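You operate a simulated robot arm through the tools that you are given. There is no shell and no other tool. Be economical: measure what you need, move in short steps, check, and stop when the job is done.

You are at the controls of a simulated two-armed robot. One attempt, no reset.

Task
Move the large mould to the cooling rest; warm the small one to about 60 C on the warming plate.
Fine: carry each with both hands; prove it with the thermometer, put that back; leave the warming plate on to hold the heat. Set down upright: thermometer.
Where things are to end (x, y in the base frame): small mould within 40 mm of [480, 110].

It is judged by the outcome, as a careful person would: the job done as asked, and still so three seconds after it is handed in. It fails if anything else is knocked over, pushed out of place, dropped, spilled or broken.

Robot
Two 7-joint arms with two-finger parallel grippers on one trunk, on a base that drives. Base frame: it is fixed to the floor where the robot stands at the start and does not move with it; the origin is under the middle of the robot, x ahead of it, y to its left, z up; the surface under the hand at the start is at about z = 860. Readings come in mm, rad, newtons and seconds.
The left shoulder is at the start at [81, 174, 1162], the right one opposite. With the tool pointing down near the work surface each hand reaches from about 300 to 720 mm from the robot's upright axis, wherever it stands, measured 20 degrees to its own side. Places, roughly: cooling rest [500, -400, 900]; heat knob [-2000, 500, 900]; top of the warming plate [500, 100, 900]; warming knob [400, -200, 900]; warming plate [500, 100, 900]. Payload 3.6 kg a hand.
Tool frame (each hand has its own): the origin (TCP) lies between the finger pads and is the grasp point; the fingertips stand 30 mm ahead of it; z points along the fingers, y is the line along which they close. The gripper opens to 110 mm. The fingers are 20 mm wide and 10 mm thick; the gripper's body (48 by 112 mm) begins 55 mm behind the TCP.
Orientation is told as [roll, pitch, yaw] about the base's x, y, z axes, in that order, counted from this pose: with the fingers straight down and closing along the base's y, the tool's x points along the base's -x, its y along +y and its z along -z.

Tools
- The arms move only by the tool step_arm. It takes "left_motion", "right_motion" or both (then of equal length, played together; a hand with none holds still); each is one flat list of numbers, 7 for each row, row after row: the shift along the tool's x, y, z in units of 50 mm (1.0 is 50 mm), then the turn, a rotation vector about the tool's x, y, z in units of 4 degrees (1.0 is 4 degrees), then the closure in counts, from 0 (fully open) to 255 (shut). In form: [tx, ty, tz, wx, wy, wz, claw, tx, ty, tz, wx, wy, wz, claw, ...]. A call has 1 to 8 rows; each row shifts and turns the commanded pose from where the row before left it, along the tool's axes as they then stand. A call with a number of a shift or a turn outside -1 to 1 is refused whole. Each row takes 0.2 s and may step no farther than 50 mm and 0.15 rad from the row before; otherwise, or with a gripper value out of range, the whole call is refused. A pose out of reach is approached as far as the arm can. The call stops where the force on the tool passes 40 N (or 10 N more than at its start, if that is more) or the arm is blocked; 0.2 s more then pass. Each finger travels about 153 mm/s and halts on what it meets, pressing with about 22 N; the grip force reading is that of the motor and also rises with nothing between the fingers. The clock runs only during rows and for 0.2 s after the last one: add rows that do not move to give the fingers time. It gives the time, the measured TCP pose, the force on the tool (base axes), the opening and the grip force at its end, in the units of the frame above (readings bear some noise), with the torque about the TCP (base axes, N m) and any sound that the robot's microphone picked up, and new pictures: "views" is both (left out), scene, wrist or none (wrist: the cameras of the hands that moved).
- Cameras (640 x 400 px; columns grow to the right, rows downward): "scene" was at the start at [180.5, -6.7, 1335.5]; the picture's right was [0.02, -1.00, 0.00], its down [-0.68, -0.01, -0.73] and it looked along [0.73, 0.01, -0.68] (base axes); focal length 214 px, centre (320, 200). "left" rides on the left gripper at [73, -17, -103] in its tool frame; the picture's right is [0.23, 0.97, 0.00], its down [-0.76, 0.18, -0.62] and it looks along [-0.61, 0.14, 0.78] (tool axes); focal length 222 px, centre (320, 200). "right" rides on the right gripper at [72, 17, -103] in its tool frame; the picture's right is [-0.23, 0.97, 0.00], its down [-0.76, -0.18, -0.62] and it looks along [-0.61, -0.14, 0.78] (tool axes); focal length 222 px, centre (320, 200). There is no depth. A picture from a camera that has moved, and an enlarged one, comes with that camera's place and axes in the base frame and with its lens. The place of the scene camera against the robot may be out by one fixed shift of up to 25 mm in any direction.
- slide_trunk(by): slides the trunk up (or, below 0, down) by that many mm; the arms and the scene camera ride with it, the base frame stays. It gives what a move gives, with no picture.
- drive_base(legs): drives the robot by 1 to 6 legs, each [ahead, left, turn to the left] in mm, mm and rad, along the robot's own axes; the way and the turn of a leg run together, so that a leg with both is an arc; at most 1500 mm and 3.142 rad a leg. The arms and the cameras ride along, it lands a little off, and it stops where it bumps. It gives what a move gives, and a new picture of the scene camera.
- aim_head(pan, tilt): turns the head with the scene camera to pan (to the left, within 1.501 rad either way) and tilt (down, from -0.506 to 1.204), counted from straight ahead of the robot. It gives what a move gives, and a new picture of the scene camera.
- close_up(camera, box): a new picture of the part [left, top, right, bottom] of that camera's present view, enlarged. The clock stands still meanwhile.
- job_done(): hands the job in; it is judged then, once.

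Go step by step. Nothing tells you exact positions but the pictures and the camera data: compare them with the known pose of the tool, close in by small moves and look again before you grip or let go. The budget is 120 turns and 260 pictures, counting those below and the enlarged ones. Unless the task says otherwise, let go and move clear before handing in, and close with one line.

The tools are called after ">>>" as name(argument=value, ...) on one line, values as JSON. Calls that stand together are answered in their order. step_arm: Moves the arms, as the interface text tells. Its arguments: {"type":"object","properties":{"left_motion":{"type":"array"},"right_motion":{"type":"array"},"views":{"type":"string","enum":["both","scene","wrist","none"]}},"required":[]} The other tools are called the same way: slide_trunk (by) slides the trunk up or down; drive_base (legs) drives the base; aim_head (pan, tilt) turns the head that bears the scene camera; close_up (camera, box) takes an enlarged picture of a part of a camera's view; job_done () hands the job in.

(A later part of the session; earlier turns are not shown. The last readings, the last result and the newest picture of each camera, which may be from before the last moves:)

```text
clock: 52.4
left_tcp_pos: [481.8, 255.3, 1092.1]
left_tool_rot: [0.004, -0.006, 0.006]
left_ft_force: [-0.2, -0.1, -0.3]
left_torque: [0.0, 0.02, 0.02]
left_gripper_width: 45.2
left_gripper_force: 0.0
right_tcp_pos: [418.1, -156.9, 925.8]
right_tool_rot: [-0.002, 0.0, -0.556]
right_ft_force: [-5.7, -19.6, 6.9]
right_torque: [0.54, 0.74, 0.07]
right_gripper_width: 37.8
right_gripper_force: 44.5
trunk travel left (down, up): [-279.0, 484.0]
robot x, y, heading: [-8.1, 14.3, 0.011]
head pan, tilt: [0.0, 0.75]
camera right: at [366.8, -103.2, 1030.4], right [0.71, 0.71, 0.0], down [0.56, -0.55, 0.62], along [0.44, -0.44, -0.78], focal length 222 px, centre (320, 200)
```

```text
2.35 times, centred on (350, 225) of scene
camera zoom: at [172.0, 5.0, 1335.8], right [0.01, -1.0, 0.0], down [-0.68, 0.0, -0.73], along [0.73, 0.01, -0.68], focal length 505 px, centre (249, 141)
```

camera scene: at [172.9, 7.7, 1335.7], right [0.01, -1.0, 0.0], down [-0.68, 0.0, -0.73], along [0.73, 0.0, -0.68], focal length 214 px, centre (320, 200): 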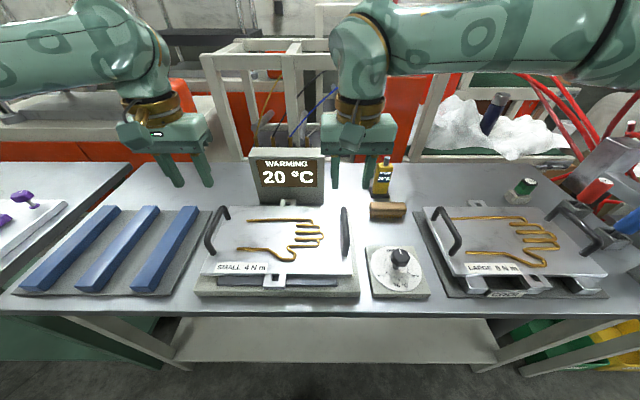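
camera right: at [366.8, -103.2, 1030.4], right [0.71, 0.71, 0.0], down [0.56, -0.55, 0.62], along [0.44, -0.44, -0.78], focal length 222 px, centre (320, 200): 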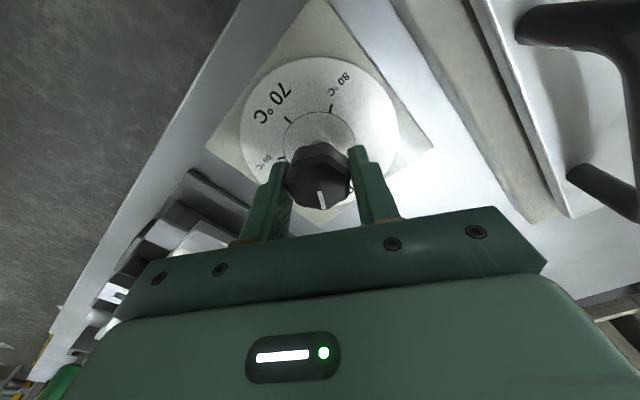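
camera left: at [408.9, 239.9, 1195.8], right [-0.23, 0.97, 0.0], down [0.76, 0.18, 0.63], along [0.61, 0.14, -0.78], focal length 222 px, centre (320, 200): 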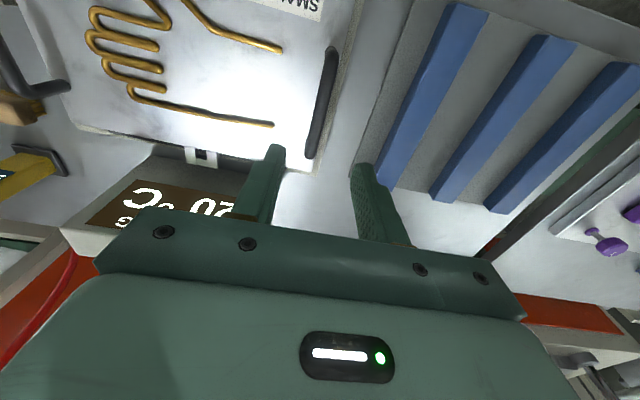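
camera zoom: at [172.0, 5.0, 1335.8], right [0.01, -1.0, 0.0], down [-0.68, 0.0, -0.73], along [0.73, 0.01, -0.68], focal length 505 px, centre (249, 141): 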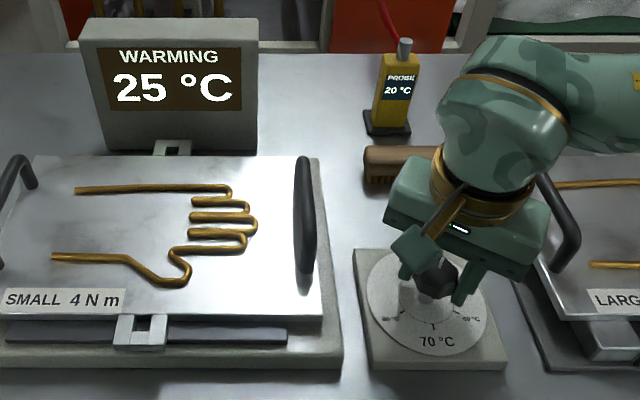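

It works: the display is climbing. Continuing to turn with a small force relief.

>>> step_arm(right_motion=[-0.016, -0.025, 0, 0, 0, 1, 255, 0, 0, 0, 0, 0, 1, 255, 0, 0, 0, 0, 0, 1, 255, 0, 0, 0, 0, 0, 1, 255, 0, 0, 0, 0, 0, 1, 255, 0, 0, 0, 0, 0, 1, 255, 0, 0, 0, 0, 0, 1, 255, 0, 0, 0, 0, 0, 1, 255], views="wrist")

```text
clock: 54.1
left_tcp_pos: [480.8, 255.2, 1093.2]
left_tool_rot: [0.002, -0.006, 0.004]
left_ft_force: [0.5, -0.2, -0.4]
left_torque: [-0.01, 0.0, 0.02]
left_gripper_width: 45.8
left_gripper_force: 0.1
right_tcp_pos: [417.9, -158.2, 926.3]
right_tool_rot: [-0.002, -0.003, -1.11]
right_ft_force: [-18.3, -16.1, 1.2]
right_torque: [0.67, 0.46, 0.08]
right_gripper_width: 37.6
right_gripper_force: 44.9
trunk travel left (down, up): [-279.0, 484.0]
robot x, y, heading: [-5.8, 10.7, 0.005]
head pan, tilt: [0.0, 0.75]
camera right: at [401.0, -84.6, 1030.2], right [0.97, 0.23, 0.0], down [0.18, -0.76, 0.62], along [0.14, -0.61, -0.78], focal length 222 px, centre (320, 200)
```

right: 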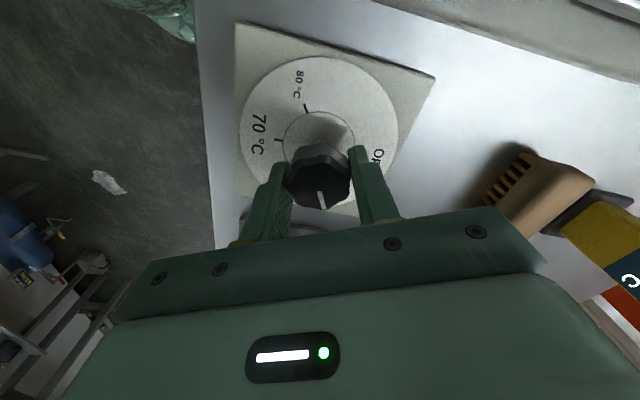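

Continuing another 28°, with relief.

>>> step_arm(right_motion=[-0.01, -0.038, 0, 0, 0, 1, 255, 0, 0, 0, 0, 0, 1, 255, 0, 0, 0, 0, 0, 1, 255, 0, 0, 0, 0, 0, 1, 255, 0, 0, 0, 0, 0, 1, 255, 0, 0, 0, 0, 0, 1, 255, 0, 0, 0, 0, 0, 1, 255], views="wrist")

```text
clock: 55.8
left_tcp_pos: [480.6, 254.5, 1093.0]
left_tool_rot: [0.002, -0.006, 0.004]
left_ft_force: [0.0, 0.6, -0.2]
left_torque: [-0.03, 0.01, -0.01]
left_gripper_width: 45.4
left_gripper_force: 0.1
right_tcp_pos: [415.8, -157.3, 926.8]
right_tool_rot: [-0.005, -0.003, -1.599]
right_ft_force: [-23.8, -11.2, -13.3]
right_torque: [0.49, -0.14, 0.09]
right_gripper_width: 37.8
right_gripper_force: 45.5
trunk travel left (down, up): [-279.0, 484.0]
robot x, y, heading: [-9.4, 15.6, 0.007]
head pan, tilt: [0.0, 0.75]
camera right: at [435.4, -85.4, 1030.2], right [0.97, -0.26, 0.0], down [-0.2, -0.75, 0.63], along [-0.16, -0.6, -0.78], focal length 222 px, centre (320, 200)
```

right: 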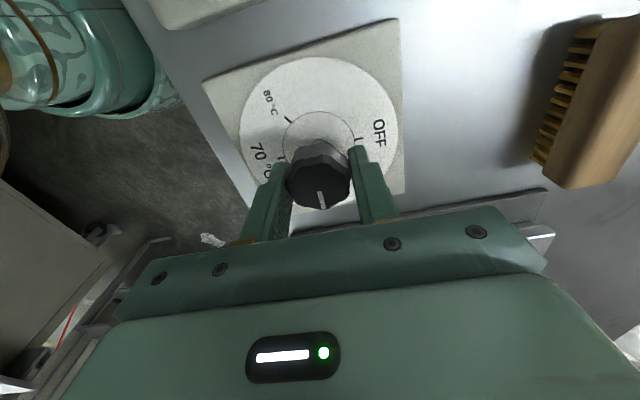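

Last 28° to reach the 60 mark.

>>> step_arm(right_motion=[-0.018, -0.04, 0.02, 0, 0, 1, 255, 0, 0, 0, 0, 0, 1, 255, 0, 0, 0, 0, 0, 1, 255, 0, 0, 0, 0, 0, 1, 255, 0, 0, 0, 0, 0, 1, 255, 0, 0, 0, 0, 0, 1, 255, 0, 0, 0, 0, 0, 1, 255, 0, 0, 0, 0, 0, 0, 255], views="wrist")

>>> close_up(camera="scene", box=[240, 140, 460, 310])

```text
clock: 57.5
left_tcp_pos: [480.4, 255.6, 1093.1]
left_tool_rot: [-0.001, -0.005, 0.006]
left_ft_force: [0.2, 0.4, -0.8]
left_torque: [0.01, 0.02, 0.0]
left_gripper_width: 44.9
left_gripper_force: 0.0
right_tcp_pos: [414.1, -156.8, 927.8]
right_tool_rot: [0.0, -0.003, -2.087]
right_ft_force: [-23.1, -1.0, -8.3]
right_torque: [1.13, -0.21, 0.06]
right_gripper_width: 38.2
right_gripper_force: 45.6
trunk travel left (down, up): [-279.0, 484.0]
robot x, y, heading: [-5.4, 15.4, 0.01]
head pan, tilt: [0.0, 0.75]
camera right: at [465.0, -102.2, 1030.3], right [0.73, -0.68, 0.0], down [-0.53, -0.57, 0.63], along [-0.42, -0.46, -0.78], focal length 222 px, centre (320, 200)
```

right: 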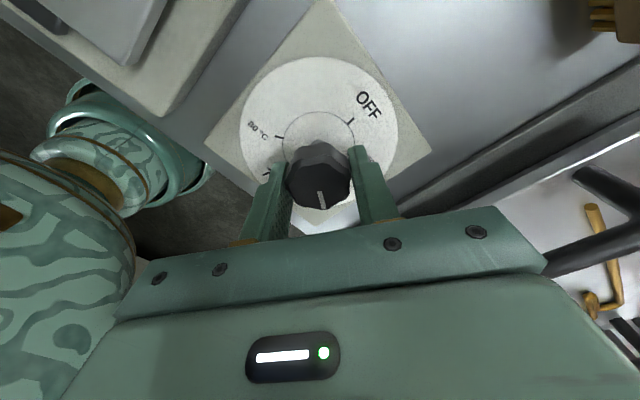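

```text
2.35 times, centred on (350, 225) of scene
camera zoom: at [170.6, 7.2, 1335.9], right [0.01, -1.0, 0.0], down [-0.68, 0.0, -0.73], along [0.73, 0.0, -0.68], focal length 505 px, centre (249, 141)
```

zoom: 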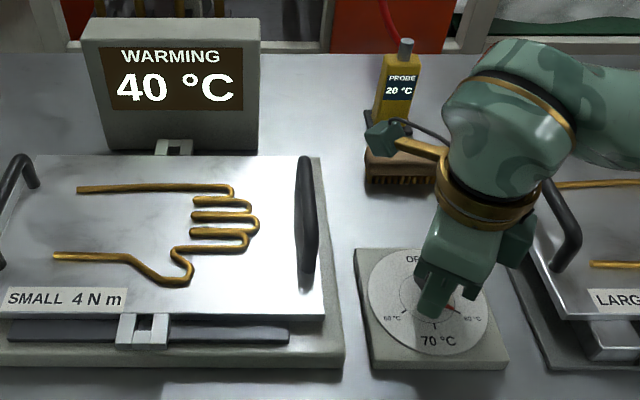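

The red pointer is at the 60 mark. Opening and rising to inspect.

>>> step_arm(right_motion=[0, 0, 0, 0, 0, 0, 90, 0, 0, 0, 0, 0, 0, 90, 0, 0, -0.5, 0, 0, 0, 90, 0, 0, -0.8, 0, 0, 0, 90, 0, 0, -0.8, 0, 0, 0, 90, 0, 0, -0.8, 0, 0, 0, 90], views="wrist")

>>> close_up(camera="scene", box=[240, 140, 460, 310])

>>> close_up(camera="scene", box=[350, 220, 450, 310])

```text
clock: 59.0
left_tcp_pos: [482.5, 257.3, 1092.0]
left_tool_rot: [-0.002, -0.002, 0.005]
left_ft_force: [-0.2, 0.8, 0.3]
left_torque: [-0.01, 0.0, -0.04]
left_gripper_width: 45.3
left_gripper_force: 0.0
right_tcp_pos: [416.5, -155.2, 1070.3]
right_tool_rot: [-0.001, -0.002, -2.088]
right_ft_force: [0.2, 0.0, -0.9]
right_torque: [-0.01, -0.03, 0.03]
right_gripper_width: 71.2
right_gripper_force: 0.0
trunk travel left (down, up): [-279.0, 484.0]
robot x, y, heading: [-7.7, 13.5, 0.006]
head pan, tilt: [0.0, 0.75]
camera right: at [466.6, -100.2, 1173.5], right [0.73, -0.68, 0.0], down [-0.53, -0.57, 0.63], along [-0.42, -0.46, -0.78], focal length 222 px, centre (320, 200)
```

right: 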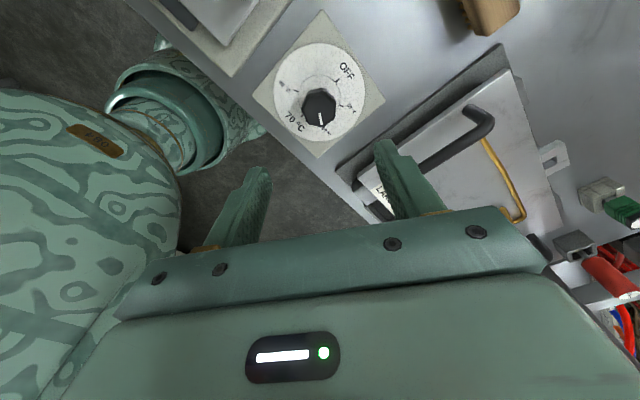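

```text
2.35 times, centred on (350, 225) of scene
camera zoom: at [172.7, 8.0, 1335.7], right [0.01, -1.0, 0.0], down [-0.68, 0.0, -0.73], along [0.73, 0.0, -0.68], focal length 505 px, centre (249, 141)
```

zoom: 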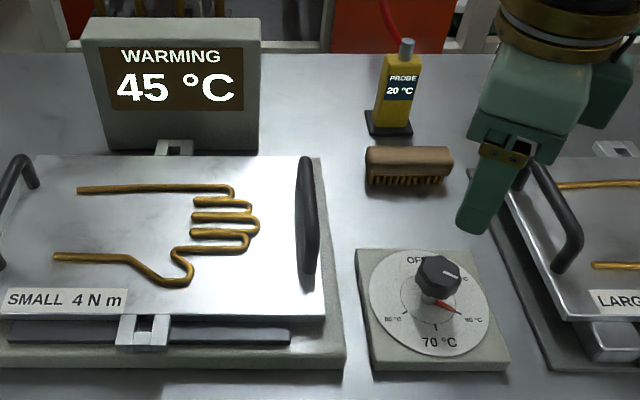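

```text
4.44 times, centred on (400, 265) of scene
camera zoom: at [172.7, 8.0, 1335.7], right [0.01, -1.0, 0.0], down [-0.68, 0.0, -0.73], along [0.73, 0.0, -0.68], focal length 953 px, centre (-36, -89)
```

zoom: 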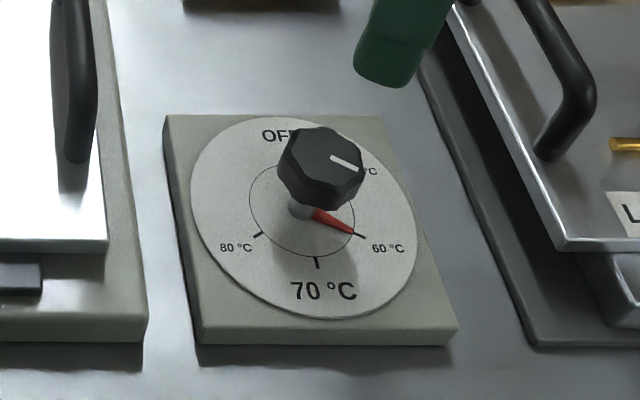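

The pointer is exactly on 60 °C and the plate is heating (45 °C). Rotating the right wrist back while it warms.

>>> step_arm(right_motion=[0, 0, 0, 0, 0, -1, 90, 0, 0, 0, 0, 0, -1, 90, 0, 0, 0, 0, 0, -1, 90, 0, 0, 0, 0, 0, -1, 90, 0, 0, 0, 0, 0, -1, 90, 0, 0, 0, 0, 0, -1, 90, 0, 0, 0, 0, 0, -1, 90, 0, 0, 0, 0, 0, -1, 90], views="none")

>>> step_arm(right_motion=[0, 0, 0, 0, 0, -1, 90, 0, 0, 0, 0, 0, -1, 90, 0, 0, 0, 0, 0, -1, 90, 0, 0, 0, 0, 0, -1, 90, 0, 0, 0, 0, 0, -1, 90, 0, 0, 0, 0, 0, -1, 90, 0, 0, 0, 0, 0, -1, 90, 0, 0, 0, 0, 0, -1, 90], views="none")

>>> step_arm(right_motion=[0, 0, 0, 0, 0, -1, 90, 0, 0, 0, 0, 0, -1, 90, 0, 0, 0, 0, 0, -1, 90, 0, 0, 0, 0, 0, -1, 90, 0, 0, 0, 0, 0, -1, 90, 0, 0, 0, 0, 0, -1, 90, 0, 0, 0, 0, 0, -1, 90, 0, 0, 0, 0, 0, -1, 90], views="none")

>>> step_arm(right_motion=[0, 0, 0, 0, 0, -1, 90, 0, 0, 0, 0, 0, -1, 90, 0, 0, 0, 0, 0, -1, 90, 0, 0, 0, 0, 0, -1, 90, 0, 0, 0, 0, 0, -1, 90, 0, 0, 0, 0, 0, -0.9, 90], views="both")

```text
clock: 60.8
left_tcp_pos: [481.5, 256.7, 1092.1]
left_tool_rot: [0.001, -0.005, 0.005]
left_ft_force: [0.4, 0.8, -0.5]
left_torque: [-0.01, 0.02, 0.01]
left_gripper_width: 45.8
left_gripper_force: 0.1
right_tcp_pos: [416.8, -156.4, 1070.1]
right_tool_rot: [-0.002, -0.005, -1.527]
right_ft_force: [-1.0, 0.1, 0.4]
right_torque: [0.0, -0.03, -0.01]
right_gripper_width: 71.5
right_gripper_force: 0.0
trunk travel left (down, up): [-279.0, 484.0]
robot x, y, heading: [-7.7, 14.9, 0.007]
head pan, tilt: [0.0, 0.75]
```

```text
clock: 62.5
left_tcp_pos: [482.8, 257.0, 1092.1]
left_tool_rot: [0.001, -0.004, 0.004]
left_ft_force: [-0.8, 0.5, 0.9]
left_torque: [0.0, 0.0, -0.03]
left_gripper_width: 45.1
left_gripper_force: 0.0
right_tcp_pos: [417.6, -156.8, 1071.3]
right_tool_rot: [-0.004, -0.001, -0.968]
right_ft_force: [-0.9, -0.9, 0.7]
right_torque: [0.02, -0.02, 0.03]
right_gripper_width: 71.2
right_gripper_force: 0.1
trunk travel left (down, up): [-279.0, 484.0]
robot x, y, heading: [-9.2, 16.6, 0.008]
head pan, tilt: [0.0, 0.75]
```

```text
clock: 64.3
left_tcp_pos: [482.2, 256.6, 1090.8]
left_tool_rot: [0.0, -0.005, 0.005]
left_ft_force: [0.2, -0.3, -0.8]
left_torque: [0.02, -0.01, 0.0]
left_gripper_width: 45.2
left_gripper_force: 0.0
right_tcp_pos: [417.1, -157.0, 1072.0]
right_tool_rot: [-0.004, -0.001, -0.411]
right_ft_force: [0.2, 0.4, -0.9]
right_torque: [0.0, 0.01, 0.0]
right_gripper_width: 71.1
right_gripper_force: 0.1
trunk travel left (down, up): [-279.0, 484.0]
robot x, y, heading: [-7.6, 11.3, 0.009]
head pan, tilt: [0.0, 0.75]
```

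```text
clock: 65.8
left_tcp_pos: [482.3, 256.2, 1091.9]
left_tool_rot: [-0.001, -0.003, 0.006]
left_ft_force: [-0.2, -0.6, -0.1]
left_torque: [-0.01, 0.02, -0.01]
left_gripper_width: 45.3
left_gripper_force: 0.0
right_tcp_pos: [417.6, -156.9, 1070.6]
right_tool_rot: [-0.003, 0.002, 0.002]
right_ft_force: [-0.1, 0.2, 0.2]
right_torque: [0.02, 0.02, -0.02]
right_gripper_width: 71.2
right_gripper_force: 0.1
trunk travel left (down, up): [-279.0, 484.0]
robot x, y, heading: [-8.3, 14.0, 0.009]
head pan, tilt: [0.0, 0.75]
camera scene: at [173.3, 7.7, 1335.6], right [0.01, -1.0, 0.0], down [-0.68, 0.0, -0.73], along [0.73, 0.0, -0.68], focal length 214 px, centre (320, 200)
camera right: at [344.7, -139.7, 1174.7], right [0.23, 0.97, 0.0], down [0.76, -0.17, 0.62], along [0.61, -0.14, -0.78], focal length 222 px, centre (320, 200)
```

scene: 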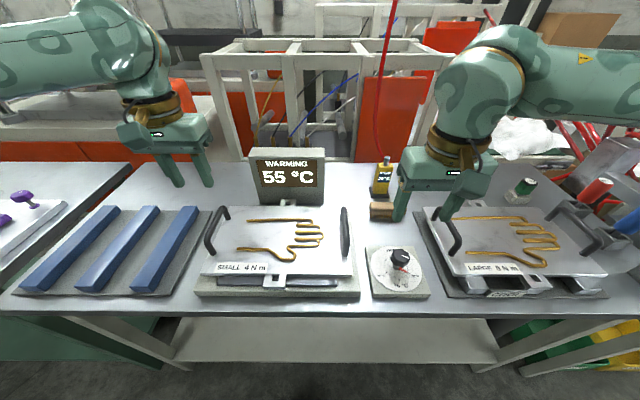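
right: 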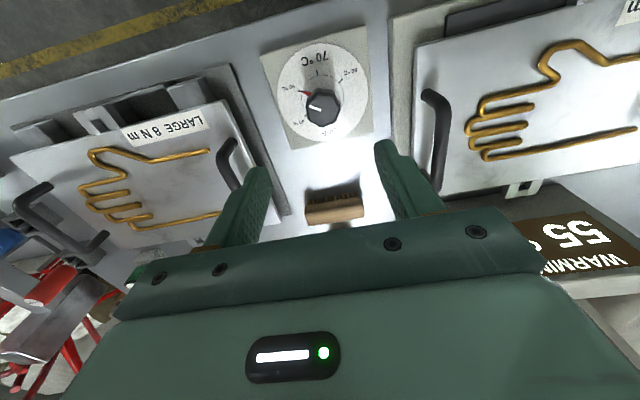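

55 °C and rising. Now moving the right hand forward at height to look at the probe.

>>> step_arm(right_motion=[-0.8, -0.07, 0, 0, 0, 0, 90, -0.8, -0.07, 0, 0, 0, 0, 90, -0.8, -0.07, 0, 0, 0, 0, 90, 0, 0, 0, 0, 0, 0, 90], views="wrist")

>>> close_up(camera="scene", box=[340, 140, 430, 210])

```text
clock: 66.8
left_tcp_pos: [482.2, 256.9, 1091.7]
left_tool_rot: [0.0, -0.002, 0.008]
left_ft_force: [0.3, -0.3, 0.0]
left_torque: [-0.03, 0.0, -0.01]
left_gripper_width: 45.1
left_gripper_force: 0.0
right_tcp_pos: [535.5, -169.8, 1070.9]
right_tool_rot: [-0.004, 0.002, 0.001]
right_ft_force: [-0.9, 0.6, 0.5]
right_torque: [0.0, 0.02, 0.01]
right_gripper_width: 71.1
right_gripper_force: 0.1
trunk travel left (down, up): [-279.0, 484.0]
robot x, y, heading: [-6.7, 16.7, 0.008]
head pan, tilt: [0.0, 0.75]
camera right: at [463.5, -152.7, 1174.9], right [0.23, 0.97, 0.0], down [0.76, -0.18, 0.62], along [0.61, -0.14, -0.78], focal length 222 px, centre (320, 200)
```

right: 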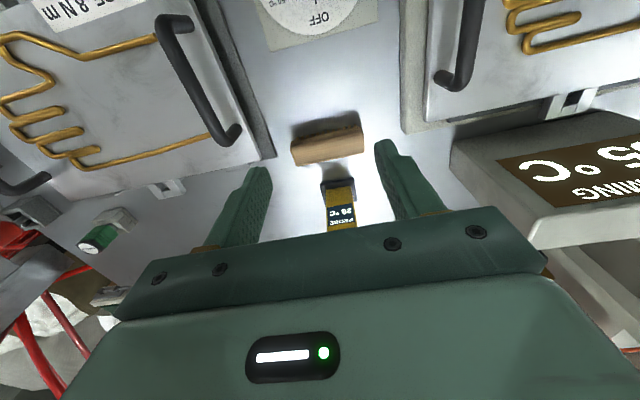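

```text
5.71 times, centred on (385, 175) of scene
camera zoom: at [172.7, 7.5, 1335.7], right [0.01, -1.0, 0.0], down [-0.68, 0.0, -0.73], along [0.73, 0.0, -0.68], focal length 1226 px, centre (-51, 343)
```

zoom: 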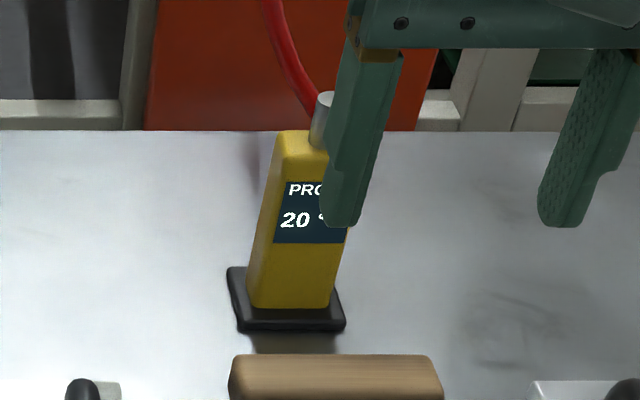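

The probe stands at about (680, -171) on a black foot, with a metal cylinder on top. I'll take the hand closer for a detailed look at it.

>>> close_up(camera="right", box=[280, 110, 400, 240])

>>> step_arm(right_motion=[0, -0.9, 0, 0, 0, 0, 90, 0, -0.9, 0, 0, 0, 0, 90, 0, 0, 0, 0, 0, 0, 90], views="wrist")

>>> close_up(camera="scene", box=[350, 140, 420, 200])

```text
3.08 times, centred on (340, 175) of right
camera zoom: at [463.5, -152.7, 1174.9], right [0.23, 0.97, 0.0], down [0.76, -0.18, 0.62], along [0.61, -0.14, -0.78], focal length 684 px, centre (258, 277)
```

zoom: 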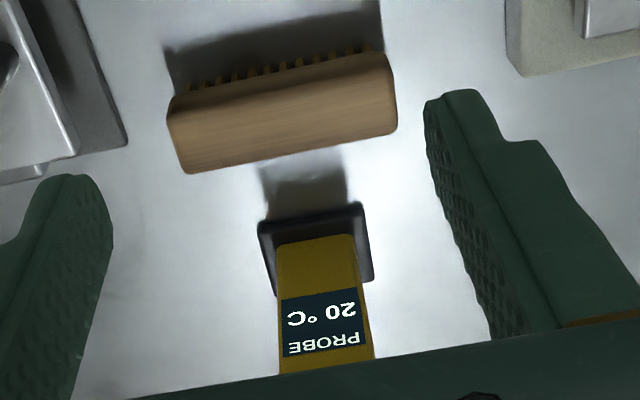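

```text
clock: 67.5
left_tcp_pos: [483.2, 256.5, 1091.8]
left_tool_rot: [-0.001, -0.003, 0.006]
left_ft_force: [0.6, 0.3, 0.2]
left_torque: [0.0, -0.01, -0.02]
left_gripper_width: 45.4
left_gripper_force: 0.1
right_tcp_pos: [537.7, -256.3, 1070.6]
right_tool_rot: [-0.003, 0.001, -0.002]
right_ft_force: [0.2, 0.8, -0.6]
right_torque: [0.0, 0.03, -0.02]
right_gripper_width: 71.2
right_gripper_force: 0.0
trunk travel left (down, up): [-279.0, 484.0]
robot x, y, heading: [-6.4, 18.4, 0.007]
head pan, tilt: [0.0, 0.75]
camera right: at [465.3, -238.8, 1174.7], right [0.23, 0.97, 0.0], down [0.76, -0.18, 0.62], along [0.61, -0.14, -0.78], focal length 222 px, centre (320, 200)
```

right: 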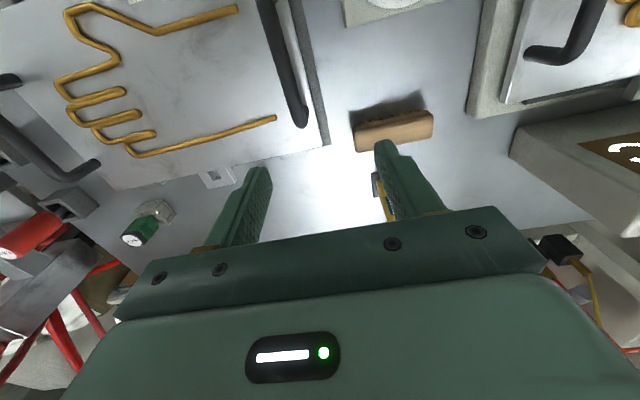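

```text
6.67 times, centred on (385, 170) of scene
camera zoom: at [173.7, 7.8, 1335.5], right [0.01, -1.0, 0.0], down [-0.68, 0.0, -0.73], along [0.73, 0.0, -0.68], focal length 1430 px, centre (-113, 400)
```

zoom: 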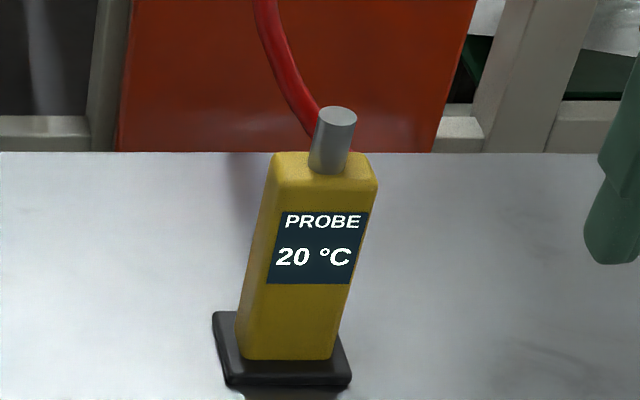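

The metal tip is on top and a black foot below. First I'll bring the base 60 mm closer so the probe is comfortably in reach.

>>> drive_base(legs=[[60, 0, 0]])

>>> close_up(camera="scene", box=[220, 140, 420, 300])

```text
clock: 68.5
left_tcp_pos: [543.5, 257.7, 1090.9]
left_tool_rot: [0.001, -0.003, 0.005]
left_ft_force: [-0.2, -0.1, -0.5]
left_torque: [0.01, 0.05, -0.01]
left_gripper_width: 45.4
left_gripper_force: 0.0
right_tcp_pos: [598.9, -256.2, 1070.5]
right_tool_rot: [-0.004, 0.003, -0.002]
right_ft_force: [1.1, -0.3, 0.6]
right_torque: [0.01, 0.0, 0.02]
right_gripper_width: 71.2
right_gripper_force: 0.1
trunk travel left (down, up): [-279.0, 484.0]
robot x, y, heading: [54.5, 14.7, 0.006]
head pan, tilt: [0.0, 0.75]
camera scene: at [235.2, 7.9, 1335.2], right [0.01, -1.0, 0.0], down [-0.68, 0.0, -0.73], along [0.73, 0.0, -0.68], focal length 214 px, centre (320, 200)
```

scene: 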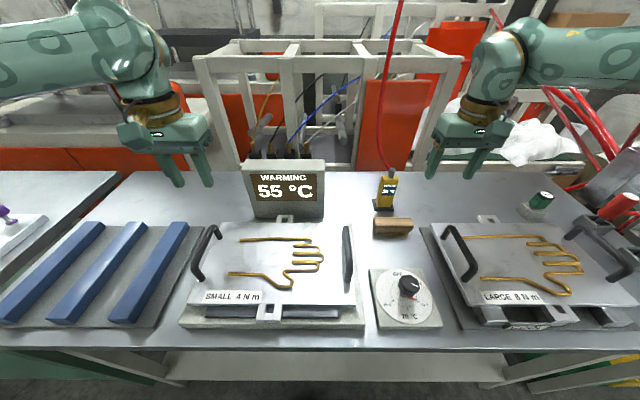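

```text
2.50 times, centred on (320, 220) of scene
camera zoom: at [235.2, 7.9, 1335.2], right [0.01, -1.0, 0.0], down [-0.68, 0.0, -0.73], along [0.73, 0.0, -0.68], focal length 536 px, centre (320, 150)
```

zoom: 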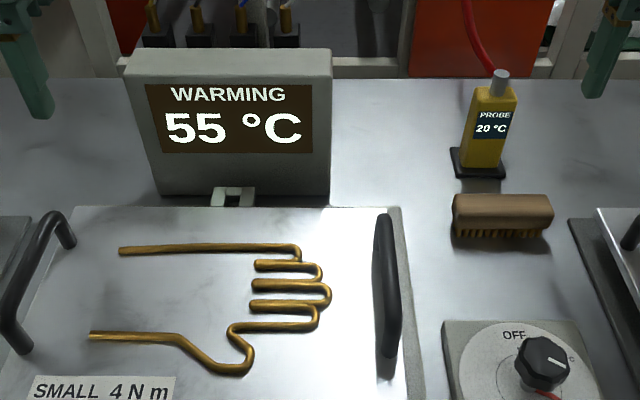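

Moving the right hand above the probe at a safe height (fingertips ~1055).

>>> step_arm(right_motion=[0, 0, -0.3, 0, 0, 0, 90, -0.5, 0.567, 0, 0, 0, 0, 70, -0.5, 0.567, 0, 0, 0, 0, 70, -0.5, 0.567, 0, 0, 0, 0, 70, 0, 0, 0, 0, 0, 0, 70], views="wrist")

>>> close_up(camera="scene", box=[340, 120, 440, 220])

```text
clock: 69.7
left_tcp_pos: [542.5, 256.2, 1092.1]
left_tool_rot: [0.003, -0.004, 0.005]
left_ft_force: [0.2, 0.5, -0.1]
left_torque: [0.01, -0.01, -0.01]
left_gripper_width: 45.1
left_gripper_force: 0.1
right_tcp_pos: [611.6, -238.6, 1071.9]
right_tool_rot: [-0.004, 0.001, -0.003]
right_ft_force: [-0.2, -1.2, -0.2]
right_torque: [0.01, -0.02, -0.03]
right_gripper_width: 79.8
right_gripper_force: 0.0
right hand out of reach, approached as far as the arm can: row 1, 2, 3, 4
trunk travel left (down, up): [-279.0, 484.0]
robot x, y, heading: [52.9, 16.4, 0.003]
head pan, tilt: [0.0, 0.75]
camera right: at [539.7, -221.0, 1174.9], right [0.23, 0.97, 0.0], down [0.76, -0.18, 0.62], along [0.61, -0.15, -0.78], focal length 222 px, centre (320, 200)
```

right: 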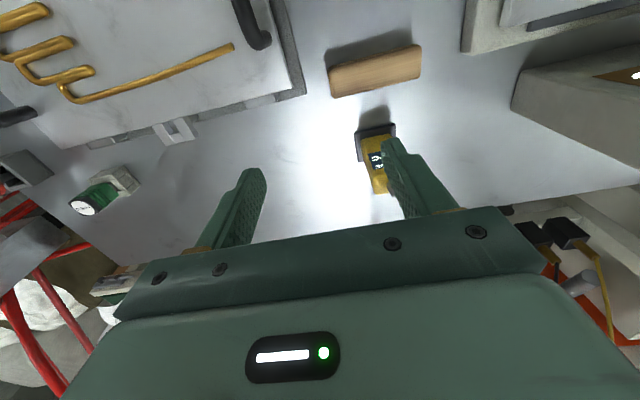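

```text
4.00 times, centred on (390, 170) of scene
camera zoom: at [232.5, 7.6, 1335.7], right [0.01, -1.0, 0.0], down [-0.68, 0.0, -0.73], along [0.73, 0.0, -0.68], focal length 858 px, centre (40, 320)
```

zoom: 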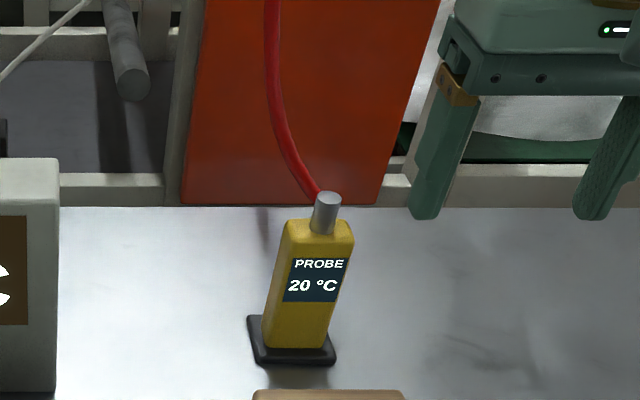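

The arm can't reach that far at this height. Raising the trunk 120 mm will extend the reach.

>>> slide_trunk(by=120)

>>> step_arm(right_motion=[-0.5, 0.45, 0.3, 0, 0, 0, 70, -0.5, 0.45, 0.5, 0, 0, 0, 70, -0.4, 0.45, 0.7, 0, 0, 0, 70, 0, 0, 0.7, 0, 0, 0, 70, 0, 0, 0, 0, 0, 0, 70], views="both")

```text
clock: 71.2
left_tcp_pos: [543.1, 256.3, 1210.9]
left_tool_rot: [0.001, -0.002, 0.005]
left_ft_force: [-0.2, -0.1, -0.7]
left_torque: [0.0, 0.02, 0.02]
left_gripper_width: 45.5
left_gripper_force: 0.0
right_tcp_pos: [585.9, -237.6, 1233.0]
right_tool_rot: [-0.005, -0.084, -0.003]
right_ft_force: [0.2, -0.3, 0.0]
right_torque: [0.07, -0.02, 0.02]
right_gripper_width: 79.5
right_gripper_force: 0.0
trunk travel left (down, up): [-399.0, 364.0]
robot x, y, heading: [51.6, 15.1, 0.007]
head pan, tilt: [0.0, 0.75]
```

```text
clock: 72.4
left_tcp_pos: [541.7, 256.8, 1211.5]
left_tool_rot: [-0.002, -0.003, 0.007]
left_ft_force: [0.0, 0.6, -0.1]
left_torque: [0.01, -0.01, -0.04]
left_gripper_width: 45.2
left_gripper_force: 0.1
right_tcp_pos: [631.3, -201.2, 1156.5]
right_tool_rot: [-0.003, -0.088, -0.001]
right_ft_force: [0.0, -0.6, 0.6]
right_torque: [-0.04, -0.01, 0.03]
right_gripper_width: 80.1
right_gripper_force: 0.1
right hand out of reach, approached as far as the arm can: row 1, 2
trunk travel left (down, up): [-399.0, 364.0]
robot x, y, heading: [52.0, 15.7, 0.006]
head pan, tilt: [0.0, 0.75]
camera scene: at [188.9, 8.3, 1457.6], right [0.01, -1.0, 0.0], down [-0.68, 0.0, -0.73], along [0.73, 0.0, -0.68], focal length 214 px, centre (320, 200)
camera right: at [550.0, -183.0, 1254.1], right [0.23, 0.97, 0.02], down [0.7, -0.18, 0.69], along [0.67, -0.15, -0.72], focal length 222 px, centre (320, 200)
```

scene: 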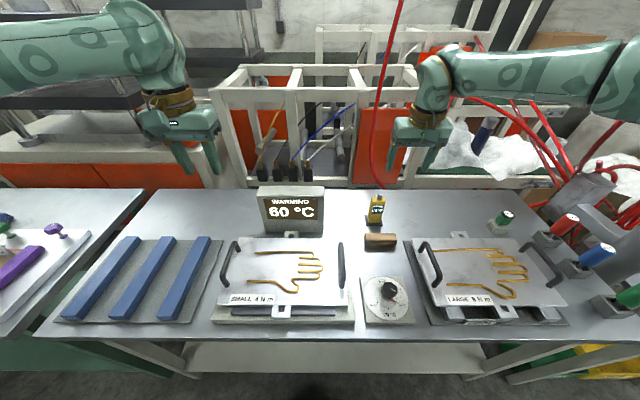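
right: 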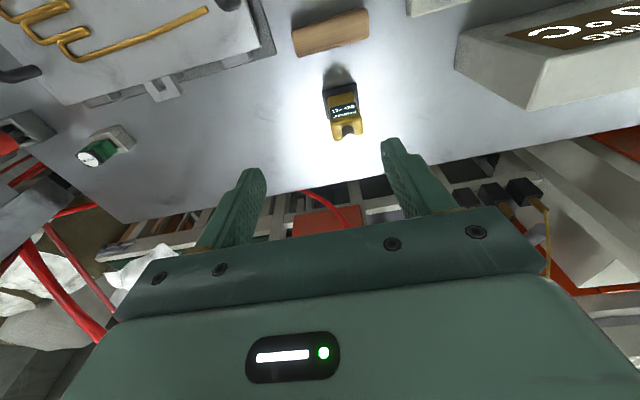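

Plate at 60 °C. Probe is at ≈(675, -177). Levelling the hand and coming above it.

>>> step_arm(right_motion=[0, 0, 0.5, 0, 0.63, 0, 70, 0, 0, 0.5, 0, 0.63, 0, 70, -0.28, 0.16, 0.25, 0, 0, 0, 70, -0.28, 0.16, 0.25, 0, 0, 0, 70, -0.28, 0.16, 0.25, 0, 0, 0, 70, 0, 0, 0, 0, 0, 0, 70], views="both")

>>> close_up(camera="scene", box=[320, 150, 440, 250])

```text
clock: 73.8
left_tcp_pos: [541.4, 256.5, 1211.5]
left_tool_rot: [-0.001, -0.004, 0.006]
left_ft_force: [0.5, 0.6, 0.3]
left_torque: [0.01, 0.02, 0.0]
left_gripper_width: 45.1
left_gripper_force: 0.0
right_tcp_pos: [634.7, -201.4, 1107.3]
right_tool_rot: [-0.004, -0.001, -0.005]
right_ft_force: [-0.1, 0.1, 0.6]
right_torque: [0.07, 0.0, -0.02]
right_gripper_width: 79.9
right_gripper_force: 0.1
right hand out of reach, approached as far as the arm can: row 3, 4, 5
trunk travel left (down, up): [-399.0, 364.0]
robot x, y, heading: [52.4, 13.9, 0.006]
head pan, tilt: [0.0, 0.75]
camera scene: at [189.4, 7.7, 1457.5], right [0.01, -1.0, 0.0], down [-0.68, 0.0, -0.73], along [0.73, 0.0, -0.68], focal length 214 px, centre (320, 200)
camera right: at [561.5, -183.3, 1210.8], right [0.23, 0.97, 0.0], down [0.76, -0.18, 0.62], along [0.61, -0.15, -0.78], focal length 222 px, centre (320, 200)
```

scene: 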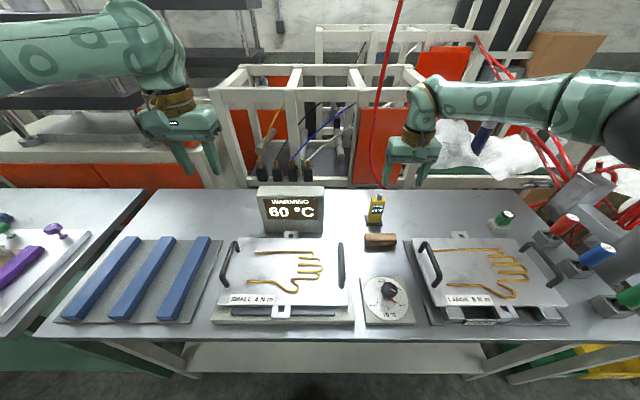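
right: 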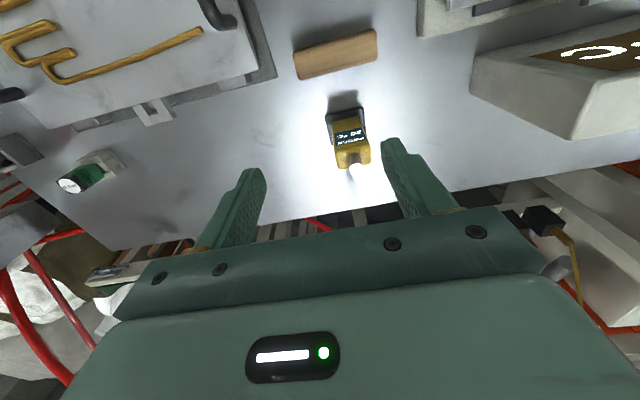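

```text
4.00 times, centred on (380, 200) of scene
camera zoom: at [189.4, 7.7, 1457.5], right [0.01, -1.0, 0.0], down [-0.68, 0.0, -0.73], along [0.73, 0.0, -0.68], focal length 858 px, centre (80, 200)
```

zoom: 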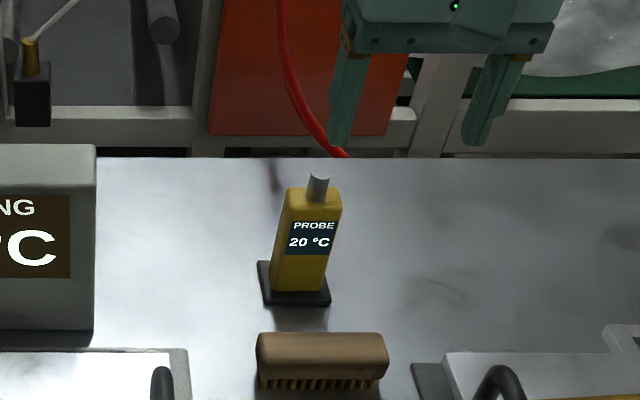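

A straight-down hand can't reach that far, so I'll tilt the hand forward ~60°: the fingers still close on the probe's sides and the wrist stays nearer.

>>> step_arm(right_motion=[0, 0, 0, 0, -1, 0, 70, 0, 0, 0, 0, -1, 0, 70, 0, 0, 0, 0, -1, 0, 70, 0, 0, 0, 0, -1, 0, 70, 0, 0, 0, 0, -1, 0, 70, 0, 0, 0, 0, -1, 0, 70, 0, 0, 0, 0, -1, 0, 70, 0, 0, 0, 0, -1, 0, 70], views="none")

>>> step_arm(right_motion=[0, 0, 0, 0, -1, 0, 70, 0, 0, 0, 0, -1, 0, 70, 0, 0, 0, 0, -1, 0, 70, 0, 0, 0, 0, -1, 0, 70, 0, 0, 0, 0, -1, 0, 70, 0, 0, 0, 0, -1, 0, 70, 0, 0, 0, 0, -1, 0, 70], views="both")

```text
clock: 75.6
left_tcp_pos: [542.6, 257.3, 1211.2]
left_tool_rot: [-0.001, -0.004, 0.006]
left_ft_force: [0.4, 0.3, 0.2]
left_torque: [0.0, 0.03, -0.02]
left_gripper_width: 45.3
left_gripper_force: 0.0
right_tcp_pos: [633.5, -201.3, 1107.8]
right_tool_rot: [-0.001, -0.56, -0.004]
right_ft_force: [0.0, 0.2, -0.3]
right_torque: [0.01, -0.02, -0.03]
right_gripper_width: 79.9
right_gripper_force: 0.0
trunk travel left (down, up): [-399.0, 364.0]
robot x, y, heading: [47.3, 16.9, -0.0]
head pan, tilt: [0.0, 0.75]
```

```text
clock: 77.2
left_tcp_pos: [541.7, 256.7, 1210.3]
left_tool_rot: [0.0, -0.004, 0.005]
left_ft_force: [0.2, -0.2, -0.8]
left_torque: [0.03, 0.03, 0.02]
left_gripper_width: 45.4
left_gripper_force: 0.0
right_tcp_pos: [633.0, -202.1, 1108.9]
right_tool_rot: [-0.005, -0.909, -0.001]
right_ft_force: [0.6, 0.1, 0.0]
right_torque: [-0.01, 0.0, 0.01]
right_gripper_width: 79.6
right_gripper_force: 0.0
right hand out of reach, approached as far as the arm can: row 6, 7
trunk travel left (down, up): [-399.0, 364.0]
robot x, y, heading: [56.2, 14.6, 0.009]
head pan, tilt: [0.0, 0.75]
camera scene: at [189.3, 7.6, 1457.5], right [0.01, -1.0, 0.0], down [-0.68, 0.0, -0.73], along [0.73, 0.0, -0.68], focal length 214 px, centre (320, 200)
camera right: at [507.8, -183.3, 1115.1], right [0.14, 0.97, 0.18], down [-0.02, -0.17, 0.98], along [0.99, -0.15, 0.0], focal length 222 px, centre (320, 200)
```

scene: 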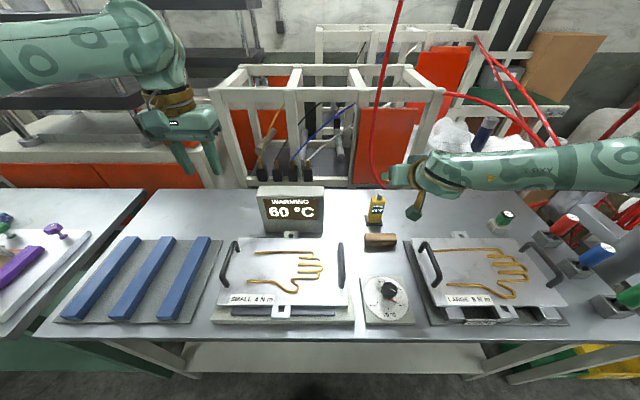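
right: 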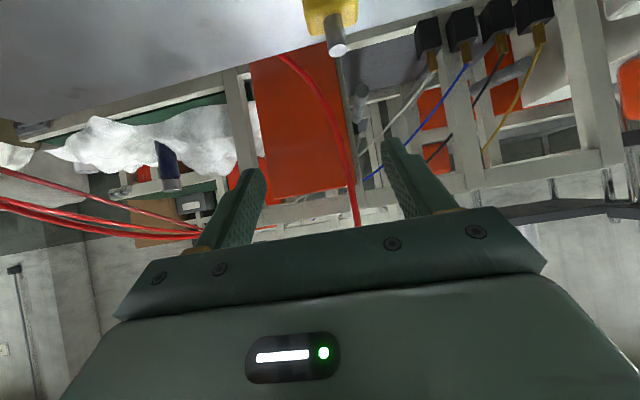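

The probe tip shows at ≈(675, -176, 1010). Aligning and descending to z≈1040 at this tilt.

>>> step_arm(right_motion=[0.473, 0.52, 0.369, 0, 0, 0, 70, 0.06, 0, 0.577, 0, 0, 0, 70, 0.06, 0, 0.577, 0, 0, 0, 70, 0, 0, 0, 0, 0, 0, 70], views="both")

>>> close_up(camera="scene", box=[320, 150, 440, 250])

```text
clock: 78.2
left_tcp_pos: [542.5, 258.1, 1212.1]
left_tool_rot: [-0.002, -0.004, 0.004]
left_ft_force: [-0.5, -0.2, 0.1]
left_torque: [0.01, 0.0, 0.02]
left_gripper_width: 45.2
left_gripper_force: 0.1
right_tcp_pos: [677.8, -175.1, 1038.4]
right_tool_rot: [-0.006, -0.91, 0.0]
right_ft_force: [-0.5, 0.4, 0.1]
right_torque: [0.01, 0.02, 0.01]
right_gripper_width: 79.6
right_gripper_force: 0.2
trunk travel left (down, up): [-399.0, 364.0]
robot x, y, heading: [50.5, 14.9, 0.004]
head pan, tilt: [0.0, 0.75]
camera scene: at [188.6, 8.3, 1457.6], right [0.01, -1.0, 0.0], down [-0.68, 0.0, -0.73], along [0.73, 0.0, -0.68], focal length 214 px, centre (320, 200)
camera right: at [550.8, -157.2, 1044.2], right [0.14, 0.97, 0.18], down [-0.02, -0.17, 0.98], along [0.99, -0.15, 0.0], focal length 222 px, centre (320, 200)
```

scene: 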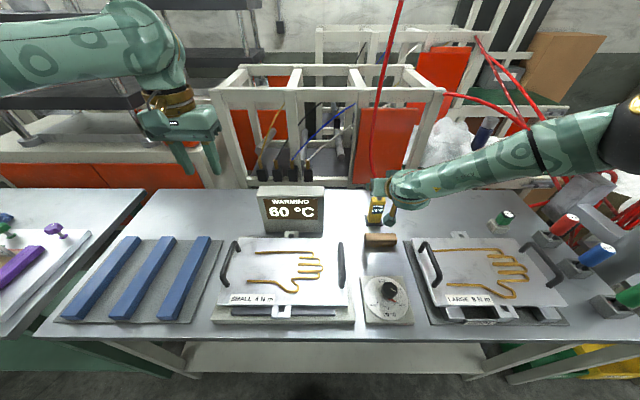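
right: 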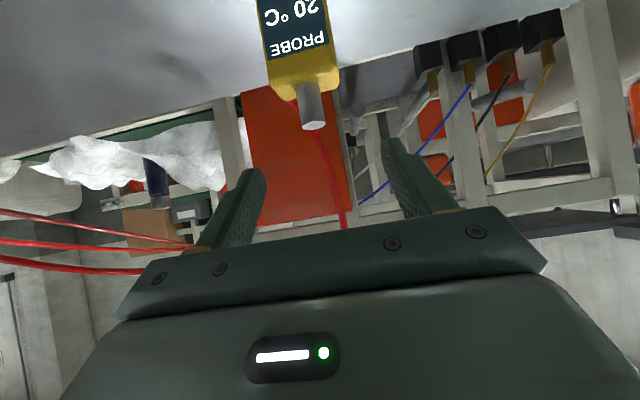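

```text
4.00 times, centred on (380, 200) of scene
camera zoom: at [188.6, 8.3, 1457.6], right [0.01, -1.0, 0.0], down [-0.68, 0.0, -0.73], along [0.73, 0.0, -0.68], focal length 858 px, centre (80, 200)
```

zoom: 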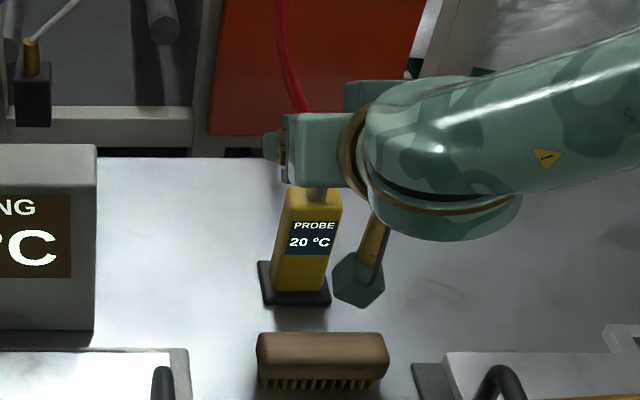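

Triangulating gives the probe axis at ≈(695, -175), top at ≈995. Shifting forward and descending part way.

>>> step_arm(right_motion=[-0.184, 0, 0.237, 0, 0, 0, 70, 0.5, 0, 0.39, 0, 0, 0, 70, 0.3, 0, 0.235, 0, 0, 0, 70, 0, 0, 0, 0, 0, 0, 70], views="wrist")

>>> close_up(camera="scene", box=[320, 150, 440, 250])

```text
clock: 79.2
left_tcp_pos: [542.6, 257.6, 1211.6]
left_tool_rot: [0.0, -0.003, 0.004]
left_ft_force: [0.4, -0.2, 0.2]
left_torque: [0.0, -0.05, -0.01]
left_gripper_width: 45.2
left_gripper_force: 0.0
right_tcp_pos: [691.5, -174.4, 1017.7]
right_tool_rot: [-0.005, -0.906, -0.001]
right_ft_force: [0.2, -0.6, -0.3]
right_torque: [0.01, -0.02, -0.02]
right_gripper_width: 79.9
right_gripper_force: 0.0
right hand out of reach, approached as far as the arm can: row 2, 3
trunk travel left (down, up): [-399.0, 364.0]
robot x, y, heading: [53.5, 14.1, 0.005]
head pan, tilt: [0.0, 0.75]
camera right: at [565.3, -157.5, 1022.9], right [0.14, 0.97, 0.18], down [-0.02, -0.17, 0.98], along [0.99, -0.15, 0.0], focal length 222 px, centre (320, 200)
```

right: 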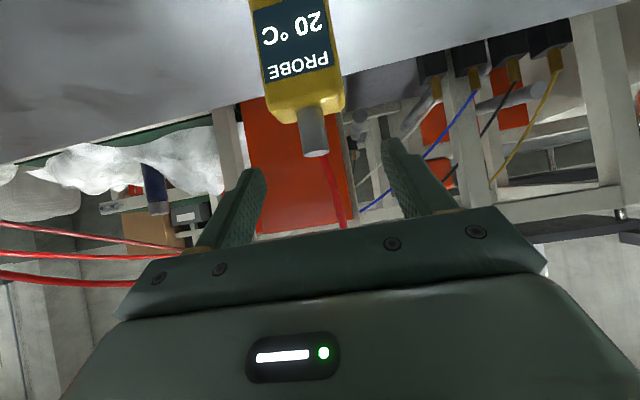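

```text
4.00 times, centred on (380, 200) of scene
camera zoom: at [189.5, 8.0, 1457.5], right [0.01, -1.0, 0.0], down [-0.68, 0.0, -0.73], along [0.73, 0.0, -0.68], focal length 858 px, centre (80, 200)
```

zoom: 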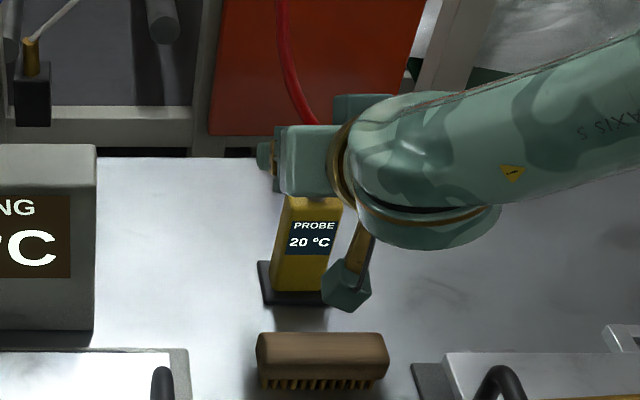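

The tilt is limiting the downward move. I'll pull back 25 mm, and use the trunk (its slide carries the hand forward as it descends) to lower around the probe.

>>> step_arm(right_motion=[0.31, 0, -0.39, 0, 0, 0, 70, 0, 0, 0, 0, 0, 0, 70], views="none")

>>> slide_trunk(by=-40)

>>> close_up(camera="right", box=[160, 0, 480, 240])

>>> close_up(camera="scene", box=[320, 130, 440, 250])

```text
clock: 79.8
left_tcp_pos: [542.7, 257.5, 1211.4]
left_tool_rot: [0.0, -0.002, 0.005]
left_ft_force: [0.2, 0.6, -0.2]
left_torque: [0.03, -0.01, 0.01]
left_gripper_width: 45.2
left_gripper_force: 0.1
right_tcp_pos: [666.7, -171.0, 1024.7]
right_tool_rot: [-0.014, -0.888, 0.002]
right_ft_force: [0.3, -0.2, -0.4]
right_torque: [0.03, 0.02, 0.02]
right_gripper_width: 79.7
right_gripper_force: 0.0
right hand out of reach, approached as far as the arm can: row 1
trunk travel left (down, up): [-399.0, 364.0]
robot x, y, heading: [54.3, 17.2, 0.0]
head pan, tilt: [0.0, 0.75]
```

```text
clock: 80.7
left_tcp_pos: [540.5, 257.5, 1173.1]
left_tool_rot: [-0.004, -0.004, 0.003]
left_ft_force: [0.5, 0.1, -0.5]
left_torque: [-0.02, 0.04, -0.03]
left_gripper_width: 45.5
left_gripper_force: 0.1
right_tcp_pos: [669.2, -171.2, 970.6]
right_tool_rot: [-0.014, -0.864, 0.002]
right_ft_force: [0.1, -0.4, 0.3]
right_torque: [0.01, 0.0, -0.01]
right_gripper_width: 79.7
right_gripper_force: 0.0
trunk travel left (down, up): [-359.0, 404.0]
robot x, y, heading: [49.5, 13.9, 0.005]
head pan, tilt: [0.0, 0.75]
```

```text
1.67 times, centred on (320, 120) of right
camera zoom: at [543.9, -152.9, 982.3], right [0.16, 0.97, 0.16], down [0.02, -0.17, 0.99], along [0.99, -0.15, -0.05], focal length 370 px, centre (320, 333)
```

zoom: 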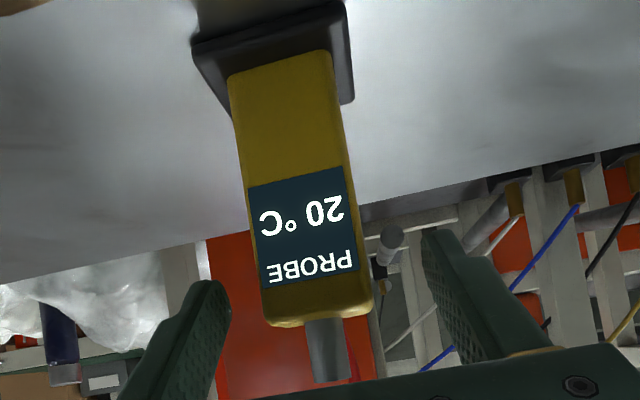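

```text
3.33 times, centred on (380, 190) of scene
camera zoom: at [200.5, 7.7, 1417.3], right [0.01, -1.0, 0.0], down [-0.68, 0.0, -0.73], along [0.73, 0.0, -0.68], focal length 715 px, centre (120, 233)
```

zoom: 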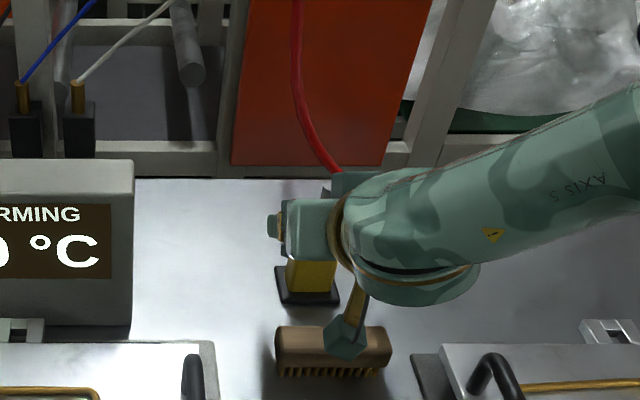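

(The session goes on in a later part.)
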